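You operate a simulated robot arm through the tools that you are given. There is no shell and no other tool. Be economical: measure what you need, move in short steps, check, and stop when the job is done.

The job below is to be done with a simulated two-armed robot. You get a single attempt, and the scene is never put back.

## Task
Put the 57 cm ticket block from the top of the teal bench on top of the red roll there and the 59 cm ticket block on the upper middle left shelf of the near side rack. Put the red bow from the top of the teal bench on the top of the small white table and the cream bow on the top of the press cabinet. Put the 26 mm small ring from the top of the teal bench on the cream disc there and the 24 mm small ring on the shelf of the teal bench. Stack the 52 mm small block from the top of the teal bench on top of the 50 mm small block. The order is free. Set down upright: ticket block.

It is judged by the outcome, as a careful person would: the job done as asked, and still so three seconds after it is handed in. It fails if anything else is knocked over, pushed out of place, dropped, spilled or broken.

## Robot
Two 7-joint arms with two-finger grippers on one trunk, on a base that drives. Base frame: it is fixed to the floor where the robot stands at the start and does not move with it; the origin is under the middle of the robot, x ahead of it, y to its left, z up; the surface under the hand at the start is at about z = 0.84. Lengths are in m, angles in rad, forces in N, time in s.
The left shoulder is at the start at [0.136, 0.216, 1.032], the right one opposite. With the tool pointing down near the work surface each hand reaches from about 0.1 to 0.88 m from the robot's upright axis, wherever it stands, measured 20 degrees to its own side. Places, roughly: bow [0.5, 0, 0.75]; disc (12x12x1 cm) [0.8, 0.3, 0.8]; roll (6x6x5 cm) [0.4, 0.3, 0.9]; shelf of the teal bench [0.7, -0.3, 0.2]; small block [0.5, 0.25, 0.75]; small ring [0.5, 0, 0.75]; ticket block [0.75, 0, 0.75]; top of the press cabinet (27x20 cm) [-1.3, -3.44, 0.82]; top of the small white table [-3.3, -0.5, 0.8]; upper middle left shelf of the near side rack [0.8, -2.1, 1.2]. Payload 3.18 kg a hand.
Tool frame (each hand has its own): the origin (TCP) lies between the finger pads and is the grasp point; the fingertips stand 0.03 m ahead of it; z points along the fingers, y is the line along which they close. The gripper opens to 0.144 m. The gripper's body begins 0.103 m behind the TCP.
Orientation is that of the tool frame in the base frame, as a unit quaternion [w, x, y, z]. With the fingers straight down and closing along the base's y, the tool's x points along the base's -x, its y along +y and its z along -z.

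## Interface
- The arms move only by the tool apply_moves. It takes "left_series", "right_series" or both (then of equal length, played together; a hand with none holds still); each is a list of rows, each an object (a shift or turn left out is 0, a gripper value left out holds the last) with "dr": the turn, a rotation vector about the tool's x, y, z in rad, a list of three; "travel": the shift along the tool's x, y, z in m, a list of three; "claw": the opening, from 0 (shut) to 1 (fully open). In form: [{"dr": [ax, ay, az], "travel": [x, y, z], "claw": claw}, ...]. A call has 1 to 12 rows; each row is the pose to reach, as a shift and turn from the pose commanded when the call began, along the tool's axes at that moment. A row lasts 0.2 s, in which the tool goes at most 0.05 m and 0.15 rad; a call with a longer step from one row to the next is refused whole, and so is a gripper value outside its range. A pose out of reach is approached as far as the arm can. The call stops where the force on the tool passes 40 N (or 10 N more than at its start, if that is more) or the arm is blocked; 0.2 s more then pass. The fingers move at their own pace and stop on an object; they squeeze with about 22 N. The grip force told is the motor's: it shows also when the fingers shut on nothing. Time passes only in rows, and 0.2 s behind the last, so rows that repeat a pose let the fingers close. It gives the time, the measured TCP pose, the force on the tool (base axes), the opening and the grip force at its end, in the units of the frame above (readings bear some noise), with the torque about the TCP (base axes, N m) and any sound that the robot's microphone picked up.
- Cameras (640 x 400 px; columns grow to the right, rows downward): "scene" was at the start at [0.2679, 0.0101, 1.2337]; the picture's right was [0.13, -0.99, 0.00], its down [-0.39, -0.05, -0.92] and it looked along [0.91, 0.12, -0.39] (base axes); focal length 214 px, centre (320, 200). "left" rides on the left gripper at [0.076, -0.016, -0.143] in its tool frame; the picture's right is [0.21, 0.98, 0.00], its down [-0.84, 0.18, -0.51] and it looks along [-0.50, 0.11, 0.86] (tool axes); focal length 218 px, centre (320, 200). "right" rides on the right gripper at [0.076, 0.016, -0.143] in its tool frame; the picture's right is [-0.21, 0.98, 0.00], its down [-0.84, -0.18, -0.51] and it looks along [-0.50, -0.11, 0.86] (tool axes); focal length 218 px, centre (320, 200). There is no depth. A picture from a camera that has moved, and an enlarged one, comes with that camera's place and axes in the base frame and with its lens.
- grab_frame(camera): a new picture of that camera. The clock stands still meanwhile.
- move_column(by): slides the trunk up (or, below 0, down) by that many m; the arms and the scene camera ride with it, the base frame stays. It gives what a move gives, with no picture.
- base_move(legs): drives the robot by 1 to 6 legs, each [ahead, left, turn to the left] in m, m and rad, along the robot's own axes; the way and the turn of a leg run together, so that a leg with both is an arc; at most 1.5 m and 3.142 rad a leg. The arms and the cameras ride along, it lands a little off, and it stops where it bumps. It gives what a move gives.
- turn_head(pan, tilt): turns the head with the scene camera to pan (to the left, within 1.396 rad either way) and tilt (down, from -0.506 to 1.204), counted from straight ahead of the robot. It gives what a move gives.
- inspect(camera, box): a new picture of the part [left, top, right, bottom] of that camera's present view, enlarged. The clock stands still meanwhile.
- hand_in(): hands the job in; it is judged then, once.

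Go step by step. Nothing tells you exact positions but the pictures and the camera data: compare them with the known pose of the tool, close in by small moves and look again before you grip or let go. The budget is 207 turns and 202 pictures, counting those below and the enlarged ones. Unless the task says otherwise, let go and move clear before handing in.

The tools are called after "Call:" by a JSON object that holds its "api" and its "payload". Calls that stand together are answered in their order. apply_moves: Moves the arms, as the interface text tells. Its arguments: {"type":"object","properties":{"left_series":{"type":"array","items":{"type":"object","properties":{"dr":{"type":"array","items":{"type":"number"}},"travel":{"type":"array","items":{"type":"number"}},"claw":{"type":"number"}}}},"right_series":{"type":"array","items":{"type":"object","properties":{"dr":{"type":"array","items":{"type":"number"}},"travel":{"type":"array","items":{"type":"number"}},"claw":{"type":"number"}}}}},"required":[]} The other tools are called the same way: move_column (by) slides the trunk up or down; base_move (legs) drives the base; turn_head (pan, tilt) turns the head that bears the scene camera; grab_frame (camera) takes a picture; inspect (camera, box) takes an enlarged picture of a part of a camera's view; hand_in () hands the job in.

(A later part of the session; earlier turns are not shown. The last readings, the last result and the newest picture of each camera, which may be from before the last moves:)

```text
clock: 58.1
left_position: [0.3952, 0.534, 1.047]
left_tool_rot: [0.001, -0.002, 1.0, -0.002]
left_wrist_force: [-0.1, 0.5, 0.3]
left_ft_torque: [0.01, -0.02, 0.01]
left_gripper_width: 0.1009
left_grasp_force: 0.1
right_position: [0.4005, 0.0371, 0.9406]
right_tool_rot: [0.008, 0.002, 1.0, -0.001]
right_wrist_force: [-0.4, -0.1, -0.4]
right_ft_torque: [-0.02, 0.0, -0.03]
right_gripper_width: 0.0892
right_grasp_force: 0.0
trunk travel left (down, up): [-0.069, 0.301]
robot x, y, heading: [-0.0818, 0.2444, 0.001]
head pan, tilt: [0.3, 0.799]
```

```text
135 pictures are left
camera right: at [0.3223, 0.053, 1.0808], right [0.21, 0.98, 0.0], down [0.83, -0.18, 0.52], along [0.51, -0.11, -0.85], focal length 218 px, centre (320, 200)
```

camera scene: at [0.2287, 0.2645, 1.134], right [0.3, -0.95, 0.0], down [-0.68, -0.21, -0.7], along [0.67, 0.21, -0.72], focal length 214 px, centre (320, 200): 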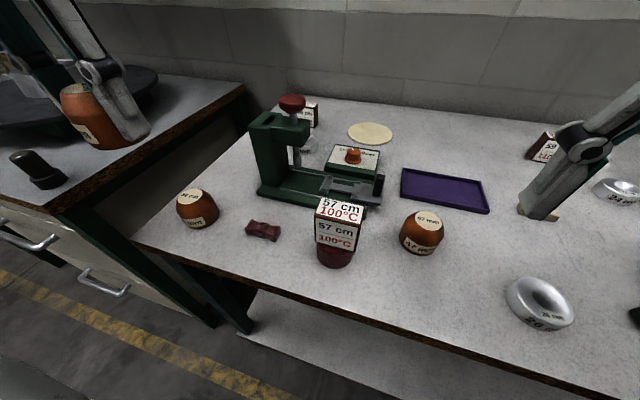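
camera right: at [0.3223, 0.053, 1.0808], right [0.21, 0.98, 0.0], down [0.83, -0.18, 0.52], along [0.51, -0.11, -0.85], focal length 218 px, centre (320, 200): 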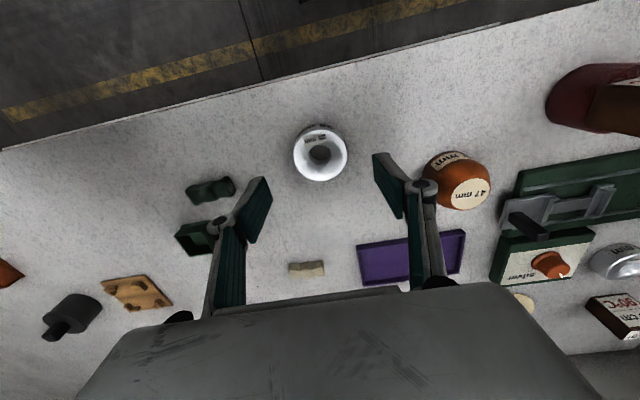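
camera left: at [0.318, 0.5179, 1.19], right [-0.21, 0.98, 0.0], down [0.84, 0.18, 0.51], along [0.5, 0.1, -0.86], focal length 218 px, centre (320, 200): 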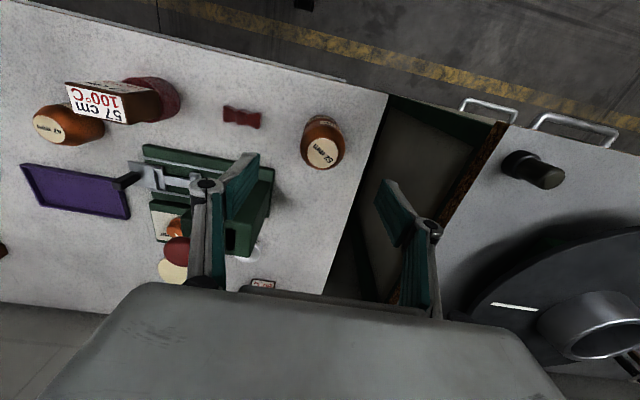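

Centred. I go down to just above the bench and close on the ring.

Call:
{"api": "apply_moves", "payload": {"right_series": [{"travel": [0, 0, 0.035]}, {"travel": [0, 0, 0.06]}, {"travel": [0, 0, 0.067]}, {"travel": [0, 0, 0.067], "claw": 0.3}, {"travel": [0, 0, 0.067], "claw": 0.2}, {"travel": [0, 0, 0.067], "claw": 0.2}]}}

Call:
{"api": "grab_frame", "payload": {"camera": "right"}}

```text
clock: 59.5
left_position: [0.3959, 0.5331, 1.047]
left_tool_rot: [0.001, -0.002, 1.0, -0.002]
left_wrist_force: [0.3, -0.5, 0.1]
left_ft_torque: [0.02, 0.02, -0.01]
left_gripper_width: 0.1009
left_grasp_force: 0.1
right_position: [0.4017, 0.0369, 0.8716]
right_tool_rot: [0.008, 0.002, 1.0, -0.002]
right_wrist_force: [0.8, 0.3, -0.6]
right_ft_torque: [0.0, -0.01, 0.02]
right_gripper_width: 0.0568
right_grasp_force: 22.4
trunk travel left (down, up): [-0.069, 0.301]
robot x, y, heading: [-0.081, 0.2403, -0.006]
head pan, tilt: [0.3, 0.799]
```

```text
134 pictures are left
camera right: at [0.3231, 0.053, 1.0132], right [0.21, 0.98, 0.0], down [0.83, -0.18, 0.52], along [0.51, -0.11, -0.85], focal length 218 px, centre (320, 200)
```

right: 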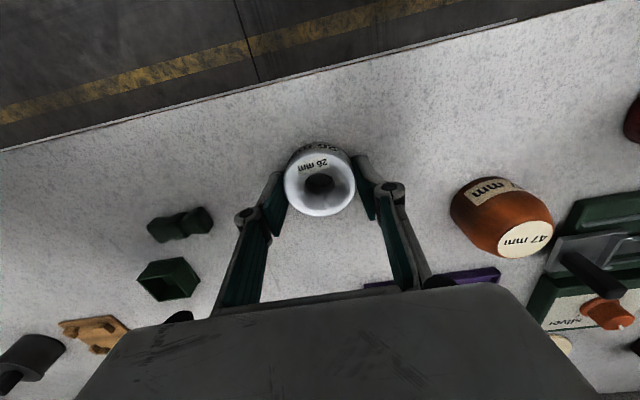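

The 26 mm ring is gripped at 57 mm. I lift it, tuck the left hand inward, then drive left and forward toward the disc.

Call:
{"api": "apply_moves", "payload": {"right_series": [{"travel": [0, 0, -0.04]}, {"travel": [0, 0, -0.08]}, {"travel": [0, 0, -0.12]}, {"travel": [0, 0, -0.16]}], "left_series": [{"travel": [0, -0.02, 0]}, {"travel": [0, -0.05, 0]}, {"travel": [0, -0.08, 0]}, {"travel": [0, -0.1, 0]}]}}

Call:
{"api": "base_move", "payload": {"legs": [[0, 0.25, 0], [0.07, 0, 0]]}}

Call:
{"api": "turn_head", "payload": {"pan": -0.3, "tilt": 0.8}}

Call:
{"api": "grab_frame", "payload": {"camera": "scene"}}

```text
clock: 60.5
left_position: [0.3935, 0.4323, 1.0463]
left_tool_rot: [0.001, 0.0, 1.0, -0.002]
left_wrist_force: [0.3, 0.6, 0.4]
left_ft_torque: [0.01, -0.01, 0.01]
left_gripper_width: 0.1006
left_grasp_force: 0.0
right_position: [0.3988, 0.0356, 1.0336]
right_tool_rot: [0.009, 0.002, 1.0, -0.003]
right_wrist_force: [-0.2, 0.1, -1.3]
right_ft_torque: [-0.04, -0.02, -0.01]
right_gripper_width: 0.0572
right_grasp_force: 21.7
trunk travel left (down, up): [-0.069, 0.301]
robot x, y, heading: [-0.0827, 0.2441, 0.002]
head pan, tilt: [0.3, 0.799]
```

```text
clock: 63.9
left_position: [0.4632, 0.6833, 1.0456]
left_tool_rot: [-0.001, -0.001, 1.0, -0.001]
left_wrist_force: [0.0, 0.4, -0.2]
left_ft_torque: [0.02, 0.01, 0.0]
left_gripper_width: 0.1008
left_grasp_force: 0.1
right_position: [0.4681, 0.2841, 1.0333]
right_tool_rot: [0.008, 0.001, 1.0, -0.001]
right_wrist_force: [0.2, 0.9, -1.8]
right_ft_torque: [-0.02, 0.05, 0.01]
right_gripper_width: 0.057
right_grasp_force: 22.0
trunk travel left (down, up): [-0.069, 0.301]
robot x, y, heading: [-0.0135, 0.4912, 0.003]
head pan, tilt: [0.3, 0.799]
```

```text
clock: 64.9
left_position: [0.4625, 0.6817, 1.0458]
left_tool_rot: [-0.001, -0.001, 1.0, -0.001]
left_wrist_force: [-0.3, 0.5, 0.6]
left_ft_torque: [0.0, 0.03, -0.03]
left_gripper_width: 0.1008
left_grasp_force: 0.0
right_position: [0.4678, 0.2853, 1.0312]
right_tool_rot: [0.008, 0.001, 1.0, -0.003]
right_wrist_force: [-0.3, -0.1, -1.8]
right_ft_torque: [0.0, -0.02, -0.04]
right_gripper_width: 0.057
right_grasp_force: 22.1
trunk travel left (down, up): [-0.069, 0.301]
robot x, y, heading: [-0.0151, 0.491, 0.004]
head pan, tilt: [-0.3, 0.799]
```

```text
133 pictures are left
camera scene: at [0.2978, 0.4651, 1.134], right [-0.29, -0.96, 0.0], down [-0.69, 0.21, -0.7], along [0.67, -0.2, -0.72], focal length 214 px, centre (320, 200)
```

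scene: 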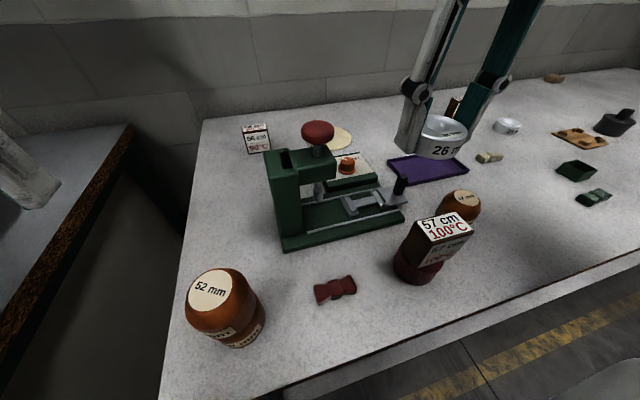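

I swing the ring out over the disc with the hand yawed to the right for reach, passing beside the press.

Call:
{"api": "apply_moves", "payload": {"right_series": [{"dr": [0, 0, 0.13], "travel": [-0.03, -0.01, 0]}, {"dr": [0, 0, 0.26], "travel": [-0.07, -0.01, 0.01]}, {"dr": [0, 0, 0.4], "travel": [-0.11, -0.01, 0.02]}, {"dr": [0, 0, 0.4], "travel": [-0.15, -0.01, 0.03]}, {"dr": [0, 0, 0.4], "travel": [-0.19, -0.005, 0.04]}, {"dr": [0, 0, 0.4], "travel": [-0.23, 0.0, 0.05]}, {"dr": [0, 0, 0.4], "travel": [-0.27, 0.01, 0.06]}, {"dr": [0, 0, 0.4], "travel": [-0.304, 0.013, 0.07]}]}}

Call:
{"api": "grab_frame", "payload": {"camera": "right"}}

Call:
{"api": "grab_frame", "payload": {"camera": "scene"}}

```text
clock: 66.7
left_position: [0.464, 0.6832, 1.0444]
left_tool_rot: [-0.002, -0.001, 1.0, -0.001]
left_wrist_force: [0.2, 0.2, -1.0]
left_ft_torque: [0.02, 0.02, -0.01]
left_gripper_width: 0.1007
left_grasp_force: 0.0
right_position: [0.7751, 0.2984, 0.9657]
right_tool_rot: [0.007, 0.199, 0.98, -0.001]
right_wrist_force: [-0.4, -0.4, -0.7]
right_ft_torque: [0.01, 0.03, -0.05]
right_gripper_width: 0.057
right_grasp_force: 22.3
trunk travel left (down, up): [-0.069, 0.301]
robot x, y, heading: [-0.0102, 0.489, 0.003]
head pan, tilt: [-0.3, 0.799]
```

```text
132 pictures are left
camera right: at [0.7087, 0.3426, 1.107], right [0.57, 0.82, 0.0], down [0.7, -0.49, 0.52], along [0.43, -0.3, -0.85], focal length 218 px, centre (320, 200)
```

right: 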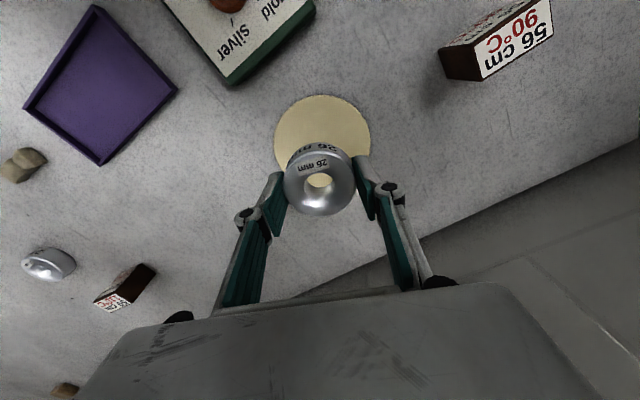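

```text
131 pictures are left
camera scene: at [0.2986, 0.4653, 1.1335], right [-0.29, -0.96, 0.0], down [-0.69, 0.21, -0.7], along [0.67, -0.2, -0.72], focal length 214 px, centre (320, 200)
```

scene: 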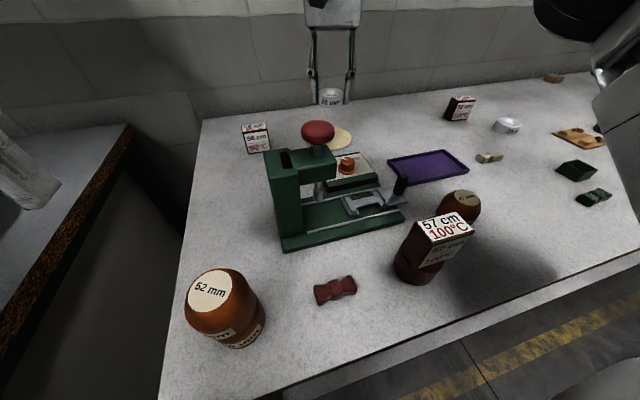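

The disc is centred right under the ring at [0.774, 0.300]. I lower it, slowly near the end.

Call:
{"api": "apply_moves", "payload": {"right_series": [{"travel": [0, 0, 0.04]}, {"travel": [0, 0, 0.068]}, {"travel": [0, 0, 0.075]}, {"travel": [0, 0, 0.078]}, {"travel": [0, 0, 0.081]}, {"travel": [0, 0, 0.083]}]}}

Call:
{"api": "grab_frame", "payload": {"camera": "right"}}

```text
clock: 68.1
left_position: [0.4634, 0.683, 1.045]
left_tool_rot: [-0.001, -0.001, 1.0, -0.001]
left_wrist_force: [-0.6, 0.3, 0.1]
left_ft_torque: [0.0, 0.03, 0.01]
left_gripper_width: 0.1006
left_grasp_force: 0.0
right_position: [0.7746, 0.2965, 0.8835]
right_tool_rot: [0.008, 0.201, 0.98, -0.001]
right_wrist_force: [0.1, 0.7, -1.7]
right_ft_torque: [0.01, 0.0, 0.01]
right_gripper_width: 0.0567
right_grasp_force: 21.8
trunk travel left (down, up): [-0.069, 0.301]
robot x, y, heading: [-0.0119, 0.4904, 0.001]
head pan, tilt: [-0.3, 0.799]
```

```text
130 pictures are left
camera right: at [0.7101, 0.3422, 1.025], right [0.58, 0.82, 0.0], down [0.7, -0.49, 0.52], along [0.43, -0.3, -0.85], focal length 218 px, centre (320, 200)
```

right: 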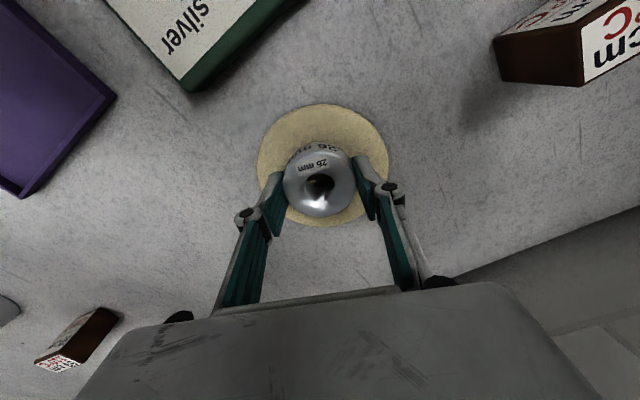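

No contact yet; I continue in 2 mm steps.

Call:
{"api": "apply_moves", "payload": {"right_series": [{"travel": [0, 0, 0.002]}, {"travel": [0, 0, 0.004]}, {"travel": [0, 0, 0.006]}]}}

```text
clock: 68.9
left_position: [0.4628, 0.683, 1.0456]
left_tool_rot: [-0.001, -0.001, 1.0, -0.001]
left_wrist_force: [0.8, 1.0, -0.4]
left_ft_torque: [0.01, 0.03, 0.04]
left_gripper_width: 0.1007
left_grasp_force: 0.0
right_position: [0.7763, 0.2965, 0.8777]
right_tool_rot: [0.008, 0.2, 0.98, -0.001]
right_wrist_force: [0.8, -0.7, -1.9]
right_ft_torque: [0.01, -0.01, 0.01]
right_gripper_width: 0.0569
right_grasp_force: 21.8
trunk travel left (down, up): [-0.069, 0.301]
robot x, y, heading: [-0.011, 0.4907, 0.001]
head pan, tilt: [-0.3, 0.799]
```

Call:
{"api": "apply_moves", "payload": {"right_series": [{"travel": [0, 0, 0.0015]}, {"travel": [0, 0, 0.003]}, {"travel": [0, 0, 0.0045]}]}}

Call:
{"api": "inspect", "payload": {"camera": "right", "box": [220, 80, 420, 240]}}

```text
clock: 69.7
left_position: [0.4617, 0.683, 1.0462]
left_tool_rot: [0.001, -0.002, 1.0, -0.001]
left_wrist_force: [0.2, 0.2, 0.0]
left_ft_torque: [0.01, -0.03, 0.02]
left_gripper_width: 0.1008
left_grasp_force: 0.0
right_position: [0.7747, 0.2962, 0.8763]
right_tool_rot: [0.011, 0.2, 0.98, 0.0]
right_wrist_force: [1.7, -0.1, 11.6]
right_ft_torque: [-0.02, 0.04, -0.01]
right_gripper_width: 0.057
right_grasp_force: 21.9
trunk travel left (down, up): [-0.069, 0.301]
robot x, y, heading: [-0.0107, 0.4905, 0.004]
head pan, tilt: [-0.3, 0.799]
```

```text
2.50 times, centred on (320, 160) of right
camera zoom: at [0.7086, 0.3426, 1.0176], right [0.57, 0.82, 0.01], down [0.69, -0.49, 0.52], along [0.43, -0.29, -0.85], focal length 546 px, centre (320, 300)
```

zoom: 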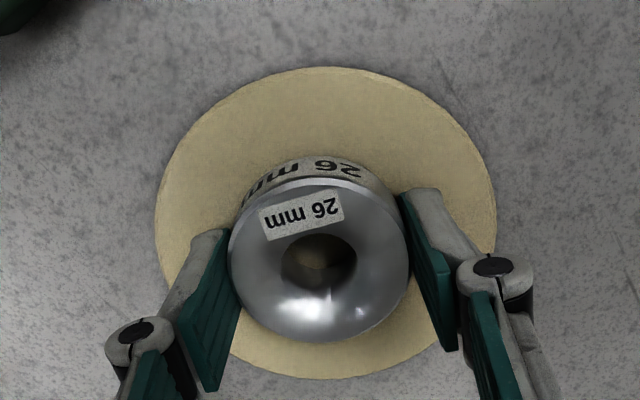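

The ring rests on the disc. I ease off, open, lift, then retract the hand the way it came.

Call:
{"api": "apply_moves", "payload": {"right_series": [{"travel": [0, 0, -0.002]}, {"travel": [0, 0, -0.002], "claw": 0.5}, {"travel": [0, 0, -0.002], "claw": 0.6}, {"travel": [0, 0, -0.04], "claw": 0.6}, {"travel": [0, 0, -0.085], "claw": 0.6}]}}

Call:
{"api": "grab_frame", "payload": {"camera": "right"}}

```text
clock: 70.9
left_position: [0.4616, 0.6841, 1.0461]
left_tool_rot: [0.0, -0.001, 1.0, -0.002]
left_wrist_force: [-0.9, -0.1, -0.4]
left_ft_torque: [-0.03, -0.06, -0.01]
left_gripper_width: 0.1009
left_grasp_force: 0.1
right_position: [0.772, 0.2962, 0.9628]
right_tool_rot: [0.008, 0.201, 0.98, 0.0]
right_wrist_force: [-0.7, 0.5, 0.3]
right_ft_torque: [-0.02, 0.03, 0.03]
right_gripper_width: 0.0864
right_grasp_force: 0.0
trunk travel left (down, up): [-0.069, 0.301]
robot x, y, heading: [-0.0091, 0.4918, -0.002]
head pan, tilt: [-0.3, 0.799]
```

```text
128 pictures are left
camera right: at [0.7069, 0.3422, 1.1036], right [0.58, 0.82, 0.01], down [0.7, -0.49, 0.52], along [0.43, -0.3, -0.85], focal length 218 px, centre (320, 200)
```

right: 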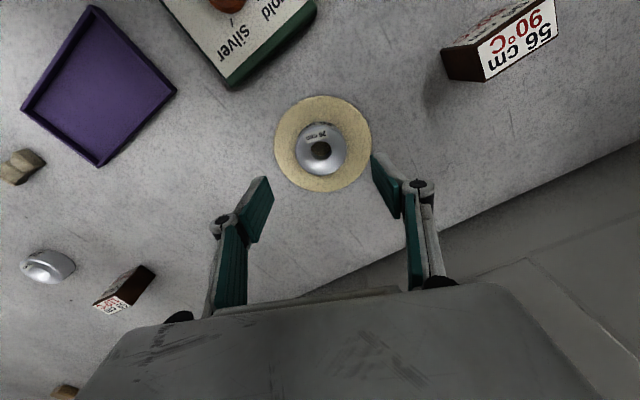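

The 26 mm ring is on the disc. I retract the right hand and drive toward the 24 mm ring.

Call:
{"api": "apply_moves", "payload": {"right_series": [{"travel": [0.02, -0.01, -0.03]}, {"travel": [0.06, -0.03, -0.05]}, {"travel": [0.1, -0.05, -0.07]}, {"travel": [0.14, -0.07, -0.07]}, {"dr": [0, 0, -0.13], "travel": [0.18, -0.09, -0.07]}, {"dr": [0, 0, -0.26], "travel": [0.22, -0.11, -0.07]}, {"dr": [0, 0, -0.4], "travel": [0.26, -0.126, -0.07]}, {"dr": [0, 0, -0.4], "travel": [0.272, -0.126, -0.07]}]}}

Call:
{"api": "base_move", "payload": {"legs": [[-0.06, 0, 0], [0, -0.45, 0], [0.06, 0, 0]]}}

Call:
{"api": "turn_head", "payload": {"pan": 0, "tilt": 0.75}}

Call:
{"api": "grab_frame", "payload": {"camera": "scene"}}

```text
clock: 72.7
left_position: [0.4624, 0.6823, 1.0455]
left_tool_rot: [-0.001, 0.0, 1.0, -0.001]
left_wrist_force: [-0.1, -0.7, 0.7]
left_ft_torque: [0.03, 0.02, 0.03]
left_gripper_width: 0.1005
left_grasp_force: 0.1
right_position: [0.4713, 0.2869, 1.0218]
right_tool_rot: [0.008, 0.002, 1.0, -0.003]
right_wrist_force: [0.0, 0.1, 0.7]
right_ft_torque: [-0.01, 0.0, -0.02]
right_gripper_width: 0.0863
right_grasp_force: 0.0
trunk travel left (down, up): [-0.069, 0.301]
robot x, y, heading: [-0.007, 0.492, 0.005]
head pan, tilt: [-0.3, 0.799]
```

```text
clock: 78.3
left_position: [0.4641, 0.2277, 1.046]
left_tool_rot: [0.0, 0.004, 1.0, -0.001]
left_wrist_force: [0.8, -0.2, -0.8]
left_ft_torque: [0.03, 0.06, -0.04]
left_gripper_width: 0.1008
left_grasp_force: 0.1
right_position: [0.4694, -0.1682, 1.0233]
right_tool_rot: [0.008, 0.007, 1.0, -0.003]
right_wrist_force: [1.3, 0.5, -0.3]
right_ft_torque: [0.0, 0.03, 0.03]
right_gripper_width: 0.0862
right_grasp_force: 0.1
trunk travel left (down, up): [-0.069, 0.301]
robot x, y, heading: [-0.013, 0.0436, -0.011]
head pan, tilt: [-0.3, 0.799]
```

```text
clock: 79.1
left_position: [0.4649, 0.2274, 1.0455]
left_tool_rot: [0.0, 0.004, 1.0, -0.001]
left_wrist_force: [0.0, -0.4, -0.5]
left_ft_torque: [0.03, 0.03, 0.0]
left_gripper_width: 0.1009
left_grasp_force: 0.2
right_position: [0.4684, -0.1681, 1.0247]
right_tool_rot: [0.007, 0.006, 1.0, -0.002]
right_wrist_force: [-0.2, -0.4, 0.0]
right_ft_torque: [0.02, -0.03, 0.01]
right_gripper_width: 0.0862
right_grasp_force: 0.0
trunk travel left (down, up): [-0.069, 0.301]
robot x, y, heading: [-0.0117, 0.0385, -0.005]
head pan, tilt: [0.0, 0.75]
```

```text
127 pictures are left
camera scene: at [0.3021, 0.0352, 1.138], right [-0.01, -1.0, 0.0], down [-0.68, 0.01, -0.73], along [0.73, -0.01, -0.68], focal length 214 px, centre (320, 200)
```

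scene: 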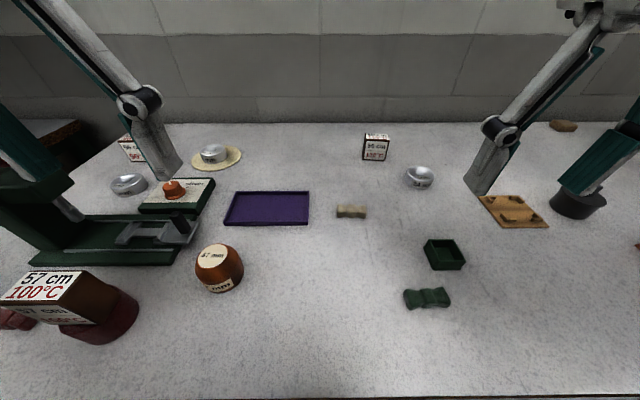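

The 24 mm ring is at about [0.678, -0.186]. I move the right hand above it, yawed to the right.

Call:
{"api": "apply_moves", "payload": {"right_series": [{"dr": [0, 0, 0.12], "travel": [-0.045, -0.004, 0.0]}, {"dr": [0, 0, 0.24], "travel": [-0.09, -0.008, 0.01]}, {"dr": [0, 0, 0.35], "travel": [-0.13, -0.012, 0.03]}, {"dr": [0, 0, 0.35], "travel": [-0.17, -0.015, 0.055]}, {"dr": [0, 0, 0.35], "travel": [-0.205, -0.018, 0.08]}, {"dr": [0, 0, 0.35], "travel": [-0.207, -0.018, 0.085]}]}}

Call:
{"api": "grab_frame", "payload": {"camera": "right"}}

```text
clock: 80.5
left_position: [0.4636, 0.2273, 1.0456]
left_tool_rot: [0.001, 0.004, 1.0, -0.001]
left_wrist_force: [-0.7, -0.8, 0.8]
left_ft_torque: [0.03, -0.01, -0.03]
left_gripper_width: 0.1006
left_grasp_force: 0.0
right_position: [0.6767, -0.1882, 0.9417]
right_tool_rot: [0.009, 0.181, 0.983, 0.0]
right_wrist_force: [-0.3, -0.1, 0.6]
right_ft_torque: [-0.02, 0.0, 0.02]
right_gripper_width: 0.0863
right_grasp_force: 0.0
trunk travel left (down, up): [-0.069, 0.301]
robot x, y, heading: [-0.0136, 0.0403, -0.011]
head pan, tilt: [0.0, 0.75]
```

```text
126 pictures are left
camera right: at [0.6095, -0.1461, 1.0825], right [0.54, 0.84, 0.01], down [0.71, -0.47, 0.52], along [0.44, -0.28, -0.85], focal length 218 px, centre (320, 200)
```

right: 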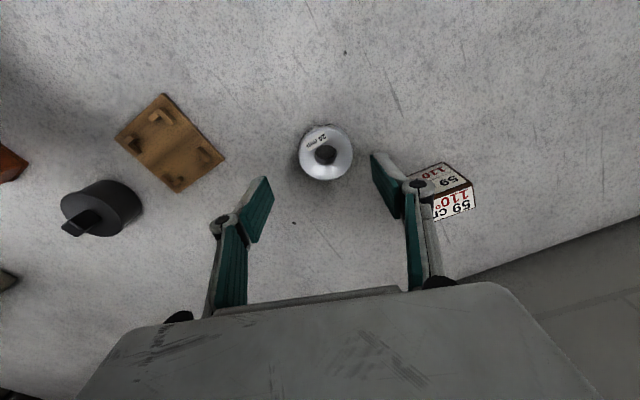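

A 6 mm correction centres the ring. I descend and grip it.

Call:
{"api": "apply_moves", "payload": {"right_series": [{"travel": [-0.001, 0.0055, 0.02]}, {"travel": [-0.001, 0.0055, 0.05]}, {"travel": [-0.001, 0.0055, 0.066]}, {"travel": [-0.001, 0.0055, 0.068]}, {"travel": [-0.001, 0.0055, 0.068], "claw": 0.3}, {"travel": [-0.001, 0.0055, 0.068], "claw": 0.2}, {"travel": [-0.001, 0.0055, 0.068], "claw": 0.2}]}}

Call:
{"api": "inspect", "payload": {"camera": "right", "box": [220, 80, 420, 240]}}

```text
clock: 82.1
left_position: [0.4641, 0.2281, 1.0459]
left_tool_rot: [0.0, 0.005, 1.0, -0.001]
left_wrist_force: [-0.4, 0.7, 0.2]
left_ft_torque: [-0.01, -0.01, 0.0]
left_gripper_width: 0.1008
left_grasp_force: 0.0
right_position: [0.6807, -0.1856, 0.8736]
right_tool_rot: [0.007, 0.181, 0.983, 0.0]
right_wrist_force: [0.5, -1.0, 2.4]
right_ft_torque: [-0.12, 0.03, 0.03]
right_gripper_width: 0.0568
right_grasp_force: 22.2
trunk travel left (down, up): [-0.069, 0.301]
robot x, y, heading: [-0.0086, 0.0411, -0.011]
head pan, tilt: [0.0, 0.75]
```

```text
2.50 times, centred on (320, 160) of right
camera zoom: at [0.6135, -0.1421, 1.0153], right [0.54, 0.84, 0.0], down [0.72, -0.47, 0.52], along [0.44, -0.28, -0.85], focal length 546 px, centre (320, 300)
```

zoom: 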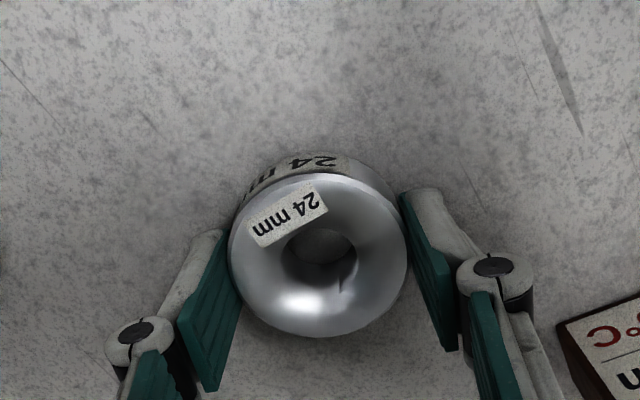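

The 24 mm ring is held. I lift, retract, back away from the bench and look at the lower shelf.

Call:
{"api": "apply_moves", "payload": {"right_series": [{"travel": [0, 0, -0.04]}, {"travel": [0.0, 0, -0.08]}, {"travel": [0.04, -0.01, -0.11]}, {"travel": [0.08, -0.03, -0.13]}, {"dr": [0, 0, -0.12], "travel": [0.12, -0.045, -0.14]}, {"dr": [0, 0, -0.24], "travel": [0.16, -0.06, -0.14]}, {"dr": [0, 0, -0.36], "travel": [0.195, -0.07, -0.14]}]}}

Call:
{"api": "base_move", "payload": {"legs": [[-0.5, 0, 0.008]]}}

Call:
{"api": "grab_frame", "payload": {"camera": "scene"}}

```text
refused: row 3 steps farther than a row can; nothing moved
```

```text
clock: 83.8
left_position: [0.2787, 0.2305, 1.0452]
left_tool_rot: [0.0, 0.001, 1.0, -0.001]
left_wrist_force: [-0.1, -0.5, 0.2]
left_ft_torque: [-0.02, 0.0, 0.02]
left_gripper_width: 0.101
left_grasp_force: 0.1
right_position: [0.5092, -0.1805, 0.8753]
right_tool_rot: [0.029, 0.178, 0.984, 0.003]
right_wrist_force: [8.6, 3.8, -2.3]
right_ft_torque: [-0.13, -0.07, -0.28]
right_gripper_width: 0.0342
right_grasp_force: 4.4
trunk travel left (down, up): [-0.069, 0.301]
robot x, y, heading: [-0.1992, 0.0408, -0.002]
head pan, tilt: [0.0, 0.75]
stopped in leg 1: the force on the tool passed its limit at 100 N (the readings are from after the stop); the commanded pose is now the measured one
```

```text
124 pictures are left
camera scene: at [0.1176, 0.0389, 1.1379], right [0.0, -1.0, 0.0], down [-0.68, 0.0, -0.73], along [0.73, 0.0, -0.68], focal length 214 px, centre (320, 200)
```

scene: 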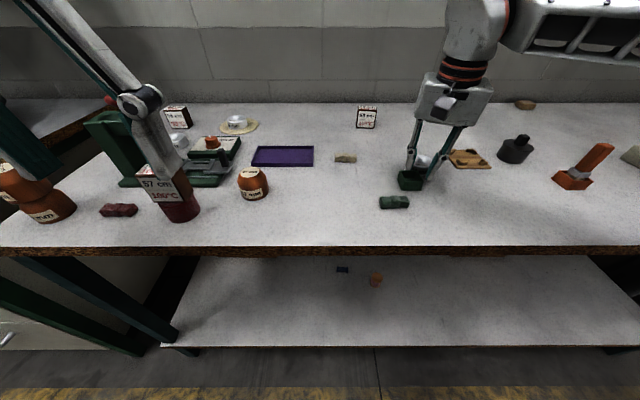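

The arm move was refused, so the ring was dragged along the bench and met the green tray. I inspect the damage before doing anything else.

Call:
{"api": "inspect", "payload": {"camera": "scene", "box": [340, 90, 540, 230]}}

Call:
{"api": "grab_frame", "payload": {"camera": "right"}}

Call:
{"api": "inspect", "payload": {"camera": "scene", "box": [0, 80, 320, 250]}}

```text
2.86 times, centred on (440, 160) of scene
camera zoom: at [0.1176, 0.0389, 1.1379], right [0.0, -1.0, 0.0], down [-0.68, 0.0, -0.73], along [0.73, 0.0, -0.68], focal length 613 px, centre (-23, 314)
```

zoom: 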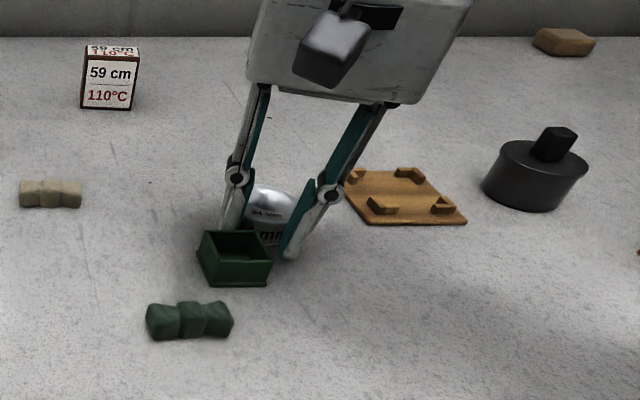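

```text
122 pictures are left
camera right: at [0.4364, -0.1381, 1.0139], right [0.54, 0.84, 0.03], down [0.7, -0.46, 0.55], along [0.48, -0.28, -0.83], focal length 218 px, centre (320, 200)
```

right: 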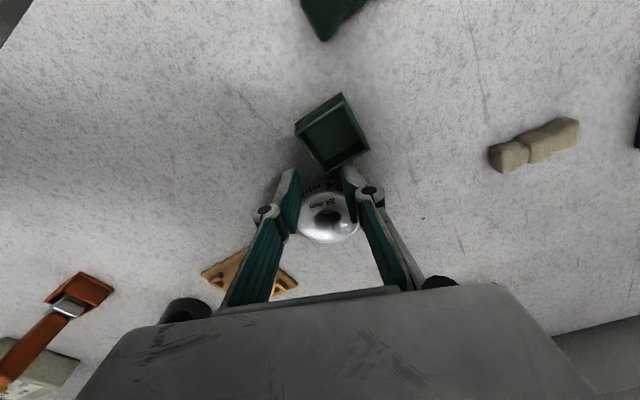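

```text
2.00 times, centred on (160, 165) of scene
camera zoom: at [0.1176, 0.0389, 1.1379], right [0.0, -1.0, 0.0], down [-0.68, 0.0, -0.73], along [0.73, 0.0, -0.68], focal length 429 px, centre (640, 270)
```

zoom: 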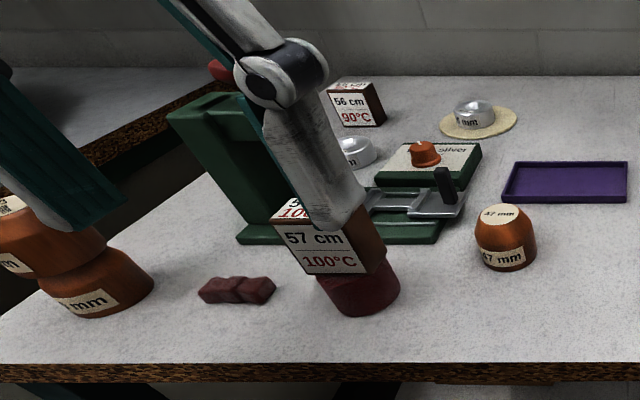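

The tray, bow and corkboard look unmoved to within measuring error; only the ring slipped forward out of the fingers. I open and rise straight up.

Call:
{"api": "apply_moves", "payload": {"right_series": [{"claw": 0.45}, {"claw": 0.5}, {"travel": [0, 0, -0.03], "claw": 0.55}, {"travel": [0, 0, -0.07], "claw": 0.6}, {"travel": [0, 0, -0.1], "claw": 0.6}]}}

Call:
{"api": "grab_frame", "payload": {"camera": "right"}}

Call:
{"api": "inspect", "payload": {"camera": "scene", "box": [340, 90, 540, 230]}}

```text
clock: 85.0
left_position: [0.2762, 0.2304, 1.046]
left_tool_rot: [0.001, 0.003, 1.0, -0.001]
left_wrist_force: [-0.7, -0.5, 1.0]
left_ft_torque: [0.01, -0.04, 0.0]
left_gripper_width: 0.101
left_grasp_force: 0.1
right_position: [0.5018, -0.1809, 0.9766]
right_tool_rot: [0.028, 0.178, 0.984, 0.002]
right_wrist_force: [-1.2, 0.3, 0.3]
right_ft_torque: [0.04, 0.03, -0.02]
right_gripper_width: 0.0866
right_grasp_force: 0.0
trunk travel left (down, up): [-0.069, 0.301]
robot x, y, heading: [-0.1952, 0.0428, -0.0]
head pan, tilt: [0.0, 0.75]
```

```text
120 pictures are left
camera right: at [0.4292, -0.1382, 1.1148], right [0.54, 0.84, 0.02], down [0.7, -0.46, 0.55], along [0.47, -0.28, -0.84], focal length 218 px, centre (320, 200)
```

right: 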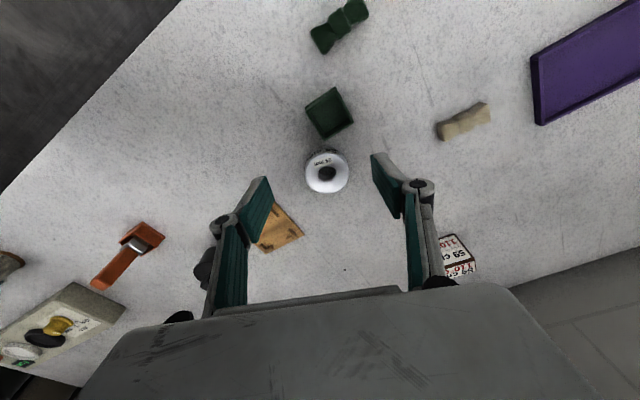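

```text
2.86 times, centred on (440, 160) of scene
camera zoom: at [0.116, 0.0385, 1.1383], right [0.0, -1.0, 0.0], down [-0.68, 0.0, -0.73], along [0.73, 0.0, -0.68], focal length 613 px, centre (-23, 314)
```

zoom: 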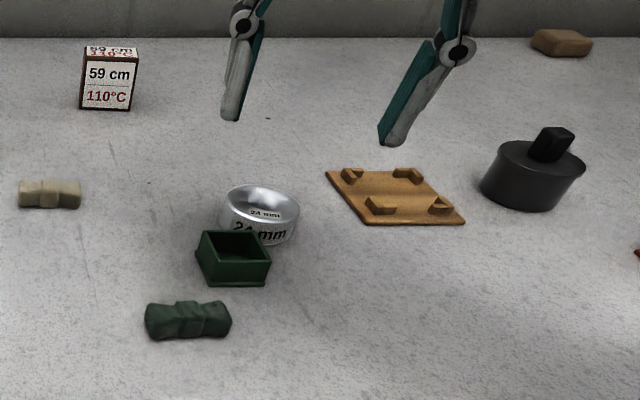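

The ring lies flat at about [0.543, -0.194]. I straighten the hand and come over it again.

Call:
{"api": "apply_moves", "payload": {"right_series": [{"dr": [0.014, 0.054, 0], "travel": [-0.025, 0.001, 0.0]}, {"dr": [0.014, 0.054, 0], "travel": [-0.043, 0.002, 0.02]}, {"dr": [0.014, 0.054, 0], "travel": [-0.043, 0.002, 0.04]}]}}

Call:
{"api": "grab_frame", "payload": {"camera": "right"}}

```text
clock: 85.8
left_position: [0.2779, 0.2313, 1.0451]
left_tool_rot: [0.0, 0.003, 1.0, -0.001]
left_wrist_force: [-1.1, 0.2, 0.6]
left_ft_torque: [0.02, -0.01, 0.01]
left_gripper_width: 0.1009
left_grasp_force: 0.0
right_position: [0.546, -0.194, 0.9371]
right_tool_rot: [0.0, 0.178, 0.984, 0.0]
right_wrist_force: [0.3, -0.2, 0.3]
right_ft_torque: [-0.02, 0.02, 0.0]
right_gripper_width: 0.0861
right_grasp_force: 0.0
trunk travel left (down, up): [-0.069, 0.301]
robot x, y, heading: [-0.1953, 0.0427, -0.011]
head pan, tilt: [0.0, 0.75]
```

```text
118 pictures are left
camera right: at [0.4813, -0.1529, 1.0803], right [0.54, 0.84, 0.0], down [0.73, -0.46, 0.51], along [0.43, -0.27, -0.86], focal length 218 px, centre (320, 200)
```

right: 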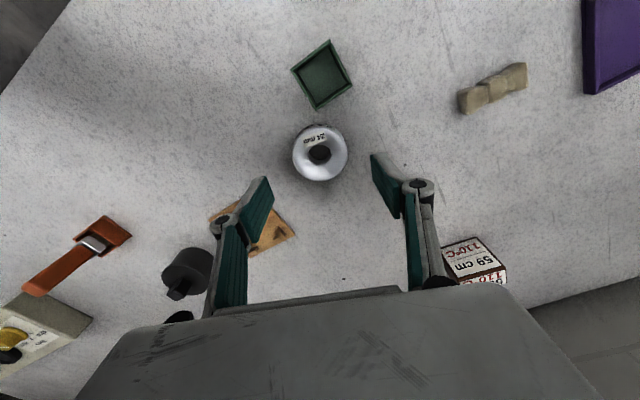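

Centred. I descend and grip again.

Call:
{"api": "apply_moves", "payload": {"right_series": [{"travel": [0.002, 0.001, 0.03]}, {"travel": [0.002, 0.001, 0.056]}, {"travel": [0.002, 0.001, 0.064]}, {"travel": [0.002, 0.001, 0.064], "claw": 0.3}, {"travel": [0.002, 0.001, 0.064], "claw": 0.2}, {"travel": [0.002, 0.001, 0.064], "claw": 0.2}]}}

```text
clock: 87.2
left_position: [0.2772, 0.2301, 1.0464]
left_tool_rot: [0.001, 0.003, 1.0, -0.002]
left_wrist_force: [0.8, 0.3, 0.1]
left_ft_torque: [0.0, -0.04, 0.01]
left_gripper_width: 0.1009
left_grasp_force: 0.1
right_position: [0.5443, -0.1919, 0.8735]
right_tool_rot: [0.0, 0.177, 0.984, 0.0]
right_wrist_force: [-0.2, -1.1, 1.3]
right_ft_torque: [-0.08, -0.05, -0.04]
right_gripper_width: 0.057
right_grasp_force: 22.4
trunk travel left (down, up): [-0.069, 0.301]
robot x, y, heading: [-0.198, 0.0414, -0.004]
head pan, tilt: [0.0, 0.75]
```

The ring is gripped at 57 mm again. I lift it only, and check before driving.

Call:
{"api": "apply_moves", "payload": {"right_series": [{"travel": [0, 0, -0.04]}, {"travel": [0, 0, -0.08]}, {"travel": [0, 0, -0.12]}, {"travel": [0.02, -0.01, -0.14]}, {"travel": [0.05, -0.02, -0.16]}]}}

Call:
{"api": "grab_frame", "payload": {"camera": "scene"}}

```text
clock: 88.4
left_position: [0.2758, 0.2315, 1.0475]
left_tool_rot: [0.0, 0.003, 1.0, -0.001]
left_wrist_force: [-0.4, 0.1, 0.1]
left_ft_torque: [0.01, -0.05, 0.01]
left_gripper_width: 0.1008
left_grasp_force: 0.0
right_position: [0.4898, -0.1917, 1.035]
right_tool_rot: [0.001, 0.178, 0.984, 0.0]
right_wrist_force: [-0.2, -0.1, -0.8]
right_ft_torque: [0.03, -0.03, -0.01]
right_gripper_width: 0.0572
right_grasp_force: 21.8
trunk travel left (down, up): [-0.069, 0.301]
robot x, y, heading: [-0.1967, 0.0424, -0.002]
head pan, tilt: [0.0, 0.75]
```

```text
117 pictures are left
camera scene: at [0.1155, 0.0384, 1.1387], right [0.0, -1.0, 0.0], down [-0.68, 0.0, -0.73], along [0.73, 0.0, -0.68], focal length 214 px, centre (320, 200)
```

scene: 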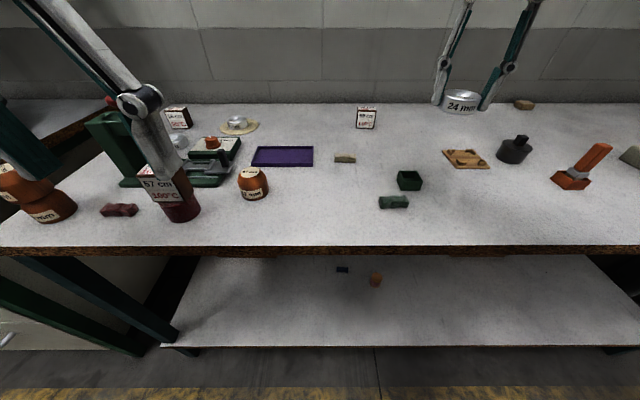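

The ring is held. The lower shelf is at about z = 0.22 with its front edge at x = 0.324, and two small items stand deeper on it. I back off to lower the arm in front of the bench.

Call:
{"api": "base_move", "payload": {"legs": [[-0.28, 0, 0], [0, -0.14, 0]]}}

Call:
{"api": "move_column", "payload": {"by": -0.06}}

Call:
{"api": "apply_moves", "payload": {"right_series": [{"dr": [0, 0, -0.12], "travel": [0, 0, 0.04]}, {"dr": [0, 0, -0.24], "travel": [0, 0, 0.08]}, {"dr": [0, 0, -0.36], "travel": [0, 0, 0.12]}, {"dr": [0, 0, -0.36], "travel": [0, 0, 0.165]}, {"dr": [0, 0, -0.36], "travel": [0, 0, 0.21]}, {"dr": [0, 0, -0.36], "travel": [0, 0, 0.255]}]}}

Call:
{"api": "grab_frame", "payload": {"camera": "scene"}}

```text
clock: 91.8
left_position: [-0.0022, 0.0898, 1.046]
left_tool_rot: [0.0, 0.004, 1.0, -0.001]
left_wrist_force: [1.2, -0.3, 0.2]
left_ft_torque: [-0.01, 0.06, 0.0]
left_gripper_width: 0.1011
left_grasp_force: 0.1
right_position: [0.2121, -0.3339, 1.0335]
right_tool_rot: [0.0, 0.179, 0.984, 0.0]
right_wrist_force: [-0.6, -0.6, -1.3]
right_ft_torque: [0.02, -0.03, -0.02]
right_gripper_width: 0.0566
right_grasp_force: 21.8
trunk travel left (down, up): [-0.069, 0.301]
robot x, y, heading: [-0.4758, -0.0965, -0.009]
head pan, tilt: [0.0, 0.75]
```

```text
clock: 92.8
left_position: [-0.0025, 0.0887, 0.9873]
left_tool_rot: [0.002, 0.003, 1.0, -0.002]
left_wrist_force: [-0.5, 0.2, 0.1]
left_ft_torque: [0.0, -0.04, -0.02]
left_gripper_width: 0.101
left_grasp_force: 0.1
right_position: [0.2107, -0.3335, 0.9754]
right_tool_rot: [0.003, 0.179, 0.984, 0.001]
right_wrist_force: [-0.3, 0.2, -0.9]
right_ft_torque: [0.02, -0.07, -0.03]
right_gripper_width: 0.057
right_grasp_force: 21.4
trunk travel left (down, up): [-0.009, 0.361]
robot x, y, heading: [-0.4779, -0.0972, -0.004]
head pan, tilt: [0.0, 0.75]
```

```text
clock: 94.2
left_position: [-0.0014, 0.09, 0.9845]
left_tool_rot: [-0.001, 0.004, 1.0, -0.001]
left_wrist_force: [0.6, -0.3, -0.5]
left_ft_torque: [-0.02, 0.07, 0.0]
left_gripper_width: 0.1006
left_grasp_force: 0.2
right_position: [0.2119, -0.3336, 0.7174]
right_tool_rot: [-0.001, 0.0, 1.0, 0.0]
right_wrist_force: [0.8, 0.2, -2.1]
right_ft_torque: [0.01, 0.0, -0.02]
right_gripper_width: 0.057
right_grasp_force: 22.2
trunk travel left (down, up): [-0.009, 0.361]
robot x, y, heading: [-0.4773, -0.0999, -0.008]
head pan, tilt: [0.0, 0.75]
```

```text
116 pictures are left
camera scene: at [-0.1104, -0.1027, 1.0592], right [-0.01, -1.0, 0.0], down [-0.68, 0.0, -0.73], along [0.73, 0.0, -0.68], focal length 214 px, centre (320, 200)
```

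scene: 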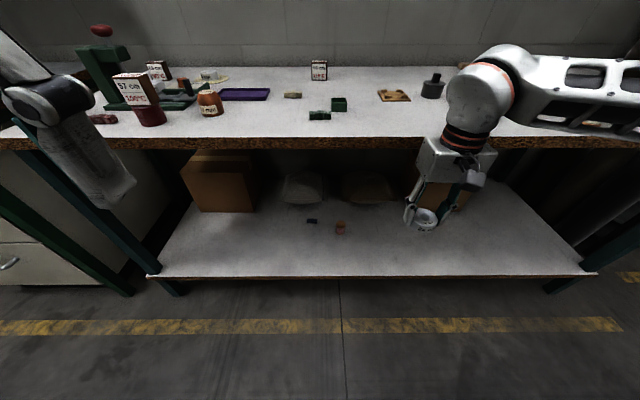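

Going down well. I continue lowering while pulling the hand slightly toward the robot.

Call:
{"api": "apply_moves", "payload": {"right_series": [{"travel": [0.01, 0, 0.04]}, {"travel": [0.02, 0, 0.08]}, {"travel": [0.03, 0, 0.12]}, {"travel": [0.04, 0, 0.16]}, {"travel": [0.05, 0, 0.2]}, {"travel": [0.06, 0, 0.24]}, {"travel": [0.07, 0, 0.28]}, {"travel": [0.08, 0, 0.32]}, {"travel": [0.09, 0, 0.36]}, {"travel": [0.1, 0, 0.4]}]}}

Call:
{"api": "turn_head", "payload": {"pan": -0.3, "tilt": 0.8}}

Call:
{"api": "grab_frame", "payload": {"camera": "scene"}}

Call:
{"api": "grab_frame", "payload": {"camera": "right"}}

```text
clock: 96.4
left_position: [-0.0018, 0.0897, 0.9859]
left_tool_rot: [0.0, 0.003, 1.0, 0.0]
left_wrist_force: [0.3, -0.9, -0.2]
left_ft_torque: [0.02, 0.06, 0.03]
left_gripper_width: 0.1007
left_grasp_force: 0.2
right_position: [0.1116, -0.3329, 0.3166]
right_tool_rot: [-0.001, 0.0, 1.0, 0.0]
right_wrist_force: [-0.4, 0.3, -1.5]
right_ft_torque: [0.01, 0.07, 0.01]
right_gripper_width: 0.0567
right_grasp_force: 22.1
trunk travel left (down, up): [-0.009, 0.361]
robot x, y, heading: [-0.4783, -0.0981, -0.003]
head pan, tilt: [0.0, 0.75]
```

```text
clock: 97.2
left_position: [-0.002, 0.0915, 0.9863]
left_tool_rot: [0.0, 0.004, 1.0, -0.001]
left_wrist_force: [-0.8, 0.7, 0.1]
left_ft_torque: [-0.01, -0.01, 0.03]
left_gripper_width: 0.1009
left_grasp_force: 0.0
right_position: [0.1105, -0.3326, 0.3178]
right_tool_rot: [0.0, -0.001, 1.0, 0.0]
right_wrist_force: [-0.4, -0.4, -1.4]
right_ft_torque: [0.01, -0.03, 0.02]
right_gripper_width: 0.0567
right_grasp_force: 22.0
trunk travel left (down, up): [-0.009, 0.361]
robot x, y, heading: [-0.4789, -0.1018, -0.008]
head pan, tilt: [-0.3, 0.799]
```

```text
115 pictures are left
camera scene: at [-0.117, -0.1263, 1.0556], right [-0.3, -0.95, 0.0], down [-0.68, 0.22, -0.7], along [0.67, -0.21, -0.72], focal length 214 px, centre (320, 200)
```

scene: 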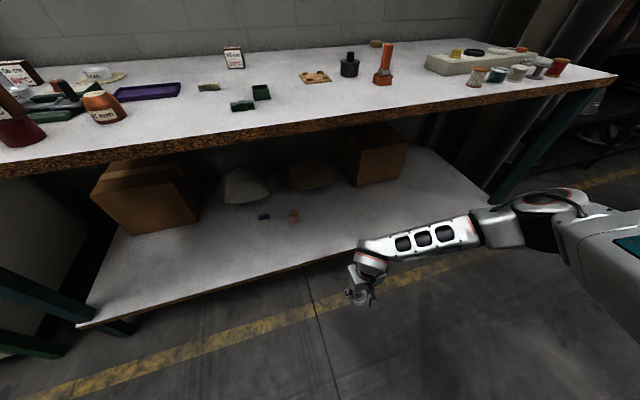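

```text
114 pictures are left
camera right: at [0.0347, -0.3172, 0.4612], right [0.21, 0.98, 0.0], down [0.84, -0.18, 0.51], along [0.5, -0.11, -0.86], focal length 218 px, centre (320, 200)
```

right: 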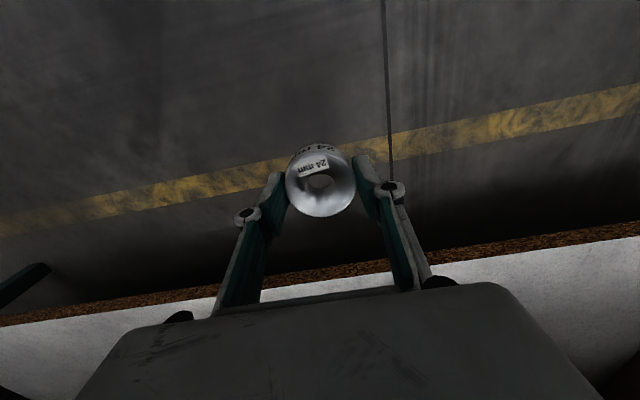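

The hand is low and level in front of the shelf, and the forearm stays below the bench top. I drive forward in two legs to bring the ring over the shelf.

Call:
{"api": "base_move", "payload": {"legs": [[0.17, 0, 0.005]]}}

Call:
{"api": "grab_frame", "payload": {"camera": "scene"}}

Call:
{"api": "grab_frame", "payload": {"camera": "right"}}

```text
clock: 98.7
left_position: [0.1652, 0.0905, 0.9858]
left_tool_rot: [0.0, 0.002, 1.0, -0.001]
left_wrist_force: [0.8, 0.8, -0.4]
left_ft_torque: [0.06, 0.0, 0.0]
left_gripper_width: 0.1007
left_grasp_force: 0.1
right_position: [0.279, -0.3318, 0.3184]
right_tool_rot: [-0.001, -0.002, 1.0, 0.0]
right_wrist_force: [0.0, -0.3, -2.1]
right_ft_torque: [0.04, 0.01, -0.01]
right_gripper_width: 0.0566
right_grasp_force: 22.2
trunk travel left (down, up): [-0.009, 0.361]
robot x, y, heading: [-0.3107, -0.1012, -0.0]
head pan, tilt: [-0.3, 0.799]
```

```text
113 pictures are left
camera scene: at [0.0513, -0.1257, 1.0554], right [-0.3, -0.95, 0.0], down [-0.68, 0.21, -0.7], along [0.67, -0.21, -0.72], focal length 214 px, centre (320, 200)
```

scene: 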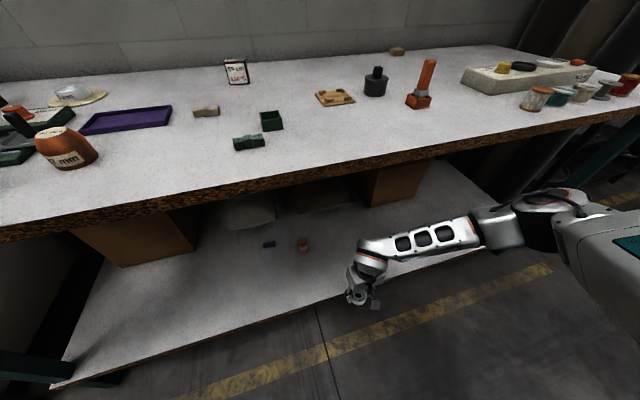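

```text
112 pictures are left
camera right: at [0.2033, -0.3161, 0.4606], right [0.2, 0.98, 0.0], down [0.84, -0.18, 0.51], along [0.5, -0.1, -0.86], focal length 218 px, centre (320, 200)
```

right: 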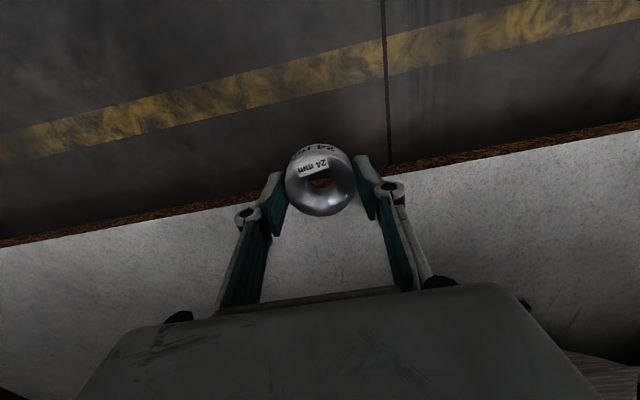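

Clear so far. I go another 14 cm forward.

Call:
{"api": "base_move", "payload": {"legs": [[0.14, 0, 0]]}}

Call:
{"api": "grab_frame", "payload": {"camera": "scene"}}

Call:
{"api": "grab_frame", "payload": {"camera": "right"}}

```text
clock: 100.0
left_position: [0.3027, 0.09, 0.9861]
left_tool_rot: [0.0, 0.001, 1.0, -0.001]
left_wrist_force: [0.8, 0.1, -0.3]
left_ft_torque: [0.01, 0.03, -0.05]
left_gripper_width: 0.1007
left_grasp_force: 0.1
right_position: [0.417, -0.3324, 0.3187]
right_tool_rot: [0.0, -0.001, 1.0, -0.001]
right_wrist_force: [-0.2, -1.2, -1.3]
right_ft_torque: [0.0, 0.01, 0.02]
right_gripper_width: 0.0571
right_grasp_force: 22.0
trunk travel left (down, up): [-0.009, 0.361]
robot x, y, heading: [-0.1709, -0.101, -0.003]
head pan, tilt: [-0.3, 0.799]
```

```text
111 pictures are left
camera scene: at [0.1885, -0.1264, 1.0557], right [-0.3, -0.95, 0.0], down [-0.68, 0.21, -0.7], along [0.67, -0.21, -0.72], focal length 214 px, centre (320, 200)
```

scene: 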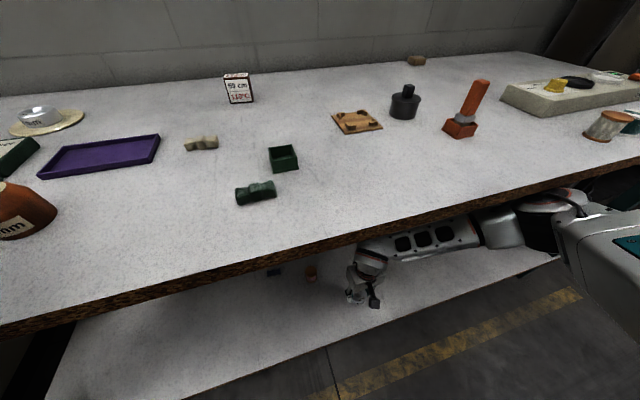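

```text
110 pictures are left
camera right: at [0.3409, -0.3169, 0.4613], right [0.21, 0.98, 0.0], down [0.84, -0.18, 0.51], along [0.5, -0.1, -0.86], focal length 218 px, centre (320, 200)
```

right: 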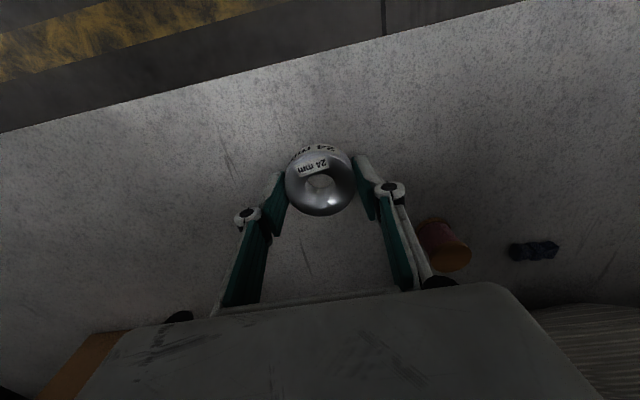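

The ring is well inside the shelf. I lower it, slowing near the surface.

Call:
{"api": "apply_moves", "payload": {"right_series": [{"travel": [0, 0, 0.03]}, {"travel": [0, 0, 0.045]}, {"travel": [0, 0, 0.05]}, {"travel": [0, 0, 0.053]}, {"travel": [0, 0, 0.056]}, {"travel": [0, 0, 0.059]}, {"travel": [0, 0, 0.062]}]}}

Call:
{"api": "grab_frame", "payload": {"camera": "right"}}

```text
clock: 101.6
left_position: [0.3033, 0.0902, 0.9858]
left_tool_rot: [0.0, 0.002, 1.0, 0.0]
left_wrist_force: [-0.5, -1.0, 1.3]
left_ft_torque: [-0.02, -0.01, 0.01]
left_gripper_width: 0.1009
left_grasp_force: 0.2
right_position: [0.4164, -0.3322, 0.257]
right_tool_rot: [0.0, -0.002, 1.0, -0.001]
right_wrist_force: [0.7, 0.0, -0.8]
right_ft_torque: [0.02, -0.01, 0.01]
right_gripper_width: 0.0572
right_grasp_force: 22.2
trunk travel left (down, up): [-0.009, 0.361]
robot x, y, heading: [-0.1688, -0.1012, -0.004]
head pan, tilt: [-0.3, 0.799]
```

```text
109 pictures are left
camera right: at [0.3405, -0.3164, 0.3994], right [0.21, 0.98, 0.0], down [0.84, -0.18, 0.51], along [0.5, -0.1, -0.86], focal length 218 px, centre (320, 200)
```

right: 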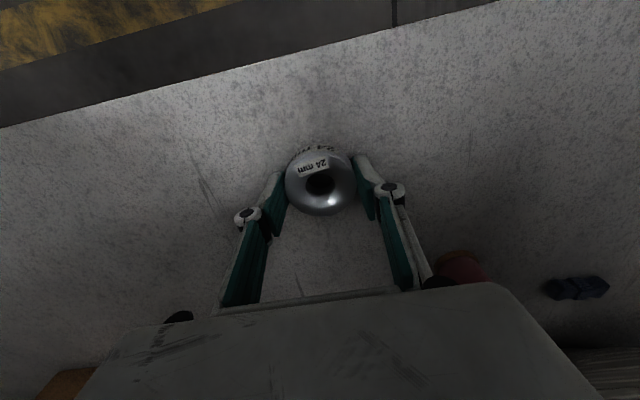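

Call:
{"api": "apply_moves", "payload": {"right_series": [{"travel": [0, 0, 0.002]}, {"travel": [0, 0, 0.004]}, {"travel": [0, 0, 0.006]}, {"travel": [0, 0, 0.008]}]}}

```text
clock: 102.6
left_position: [0.3024, 0.0897, 0.9873]
left_tool_rot: [0.001, 0.002, 1.0, -0.002]
left_wrist_force: [-0.6, 0.4, -0.6]
left_ft_torque: [-0.02, 0.04, -0.01]
left_gripper_width: 0.1006
left_grasp_force: 0.1
right_position: [0.4182, -0.3316, 0.2499]
right_tool_rot: [0.002, -0.002, 1.0, -0.001]
right_wrist_force: [0.3, 1.8, 14.6]
right_ft_torque: [0.05, -0.02, -0.19]
right_gripper_width: 0.0568
right_grasp_force: 22.5
trunk travel left (down, up): [-0.009, 0.361]
robot x, y, heading: [-0.1692, -0.096, -0.003]
head pan, tilt: [-0.3, 0.799]
```

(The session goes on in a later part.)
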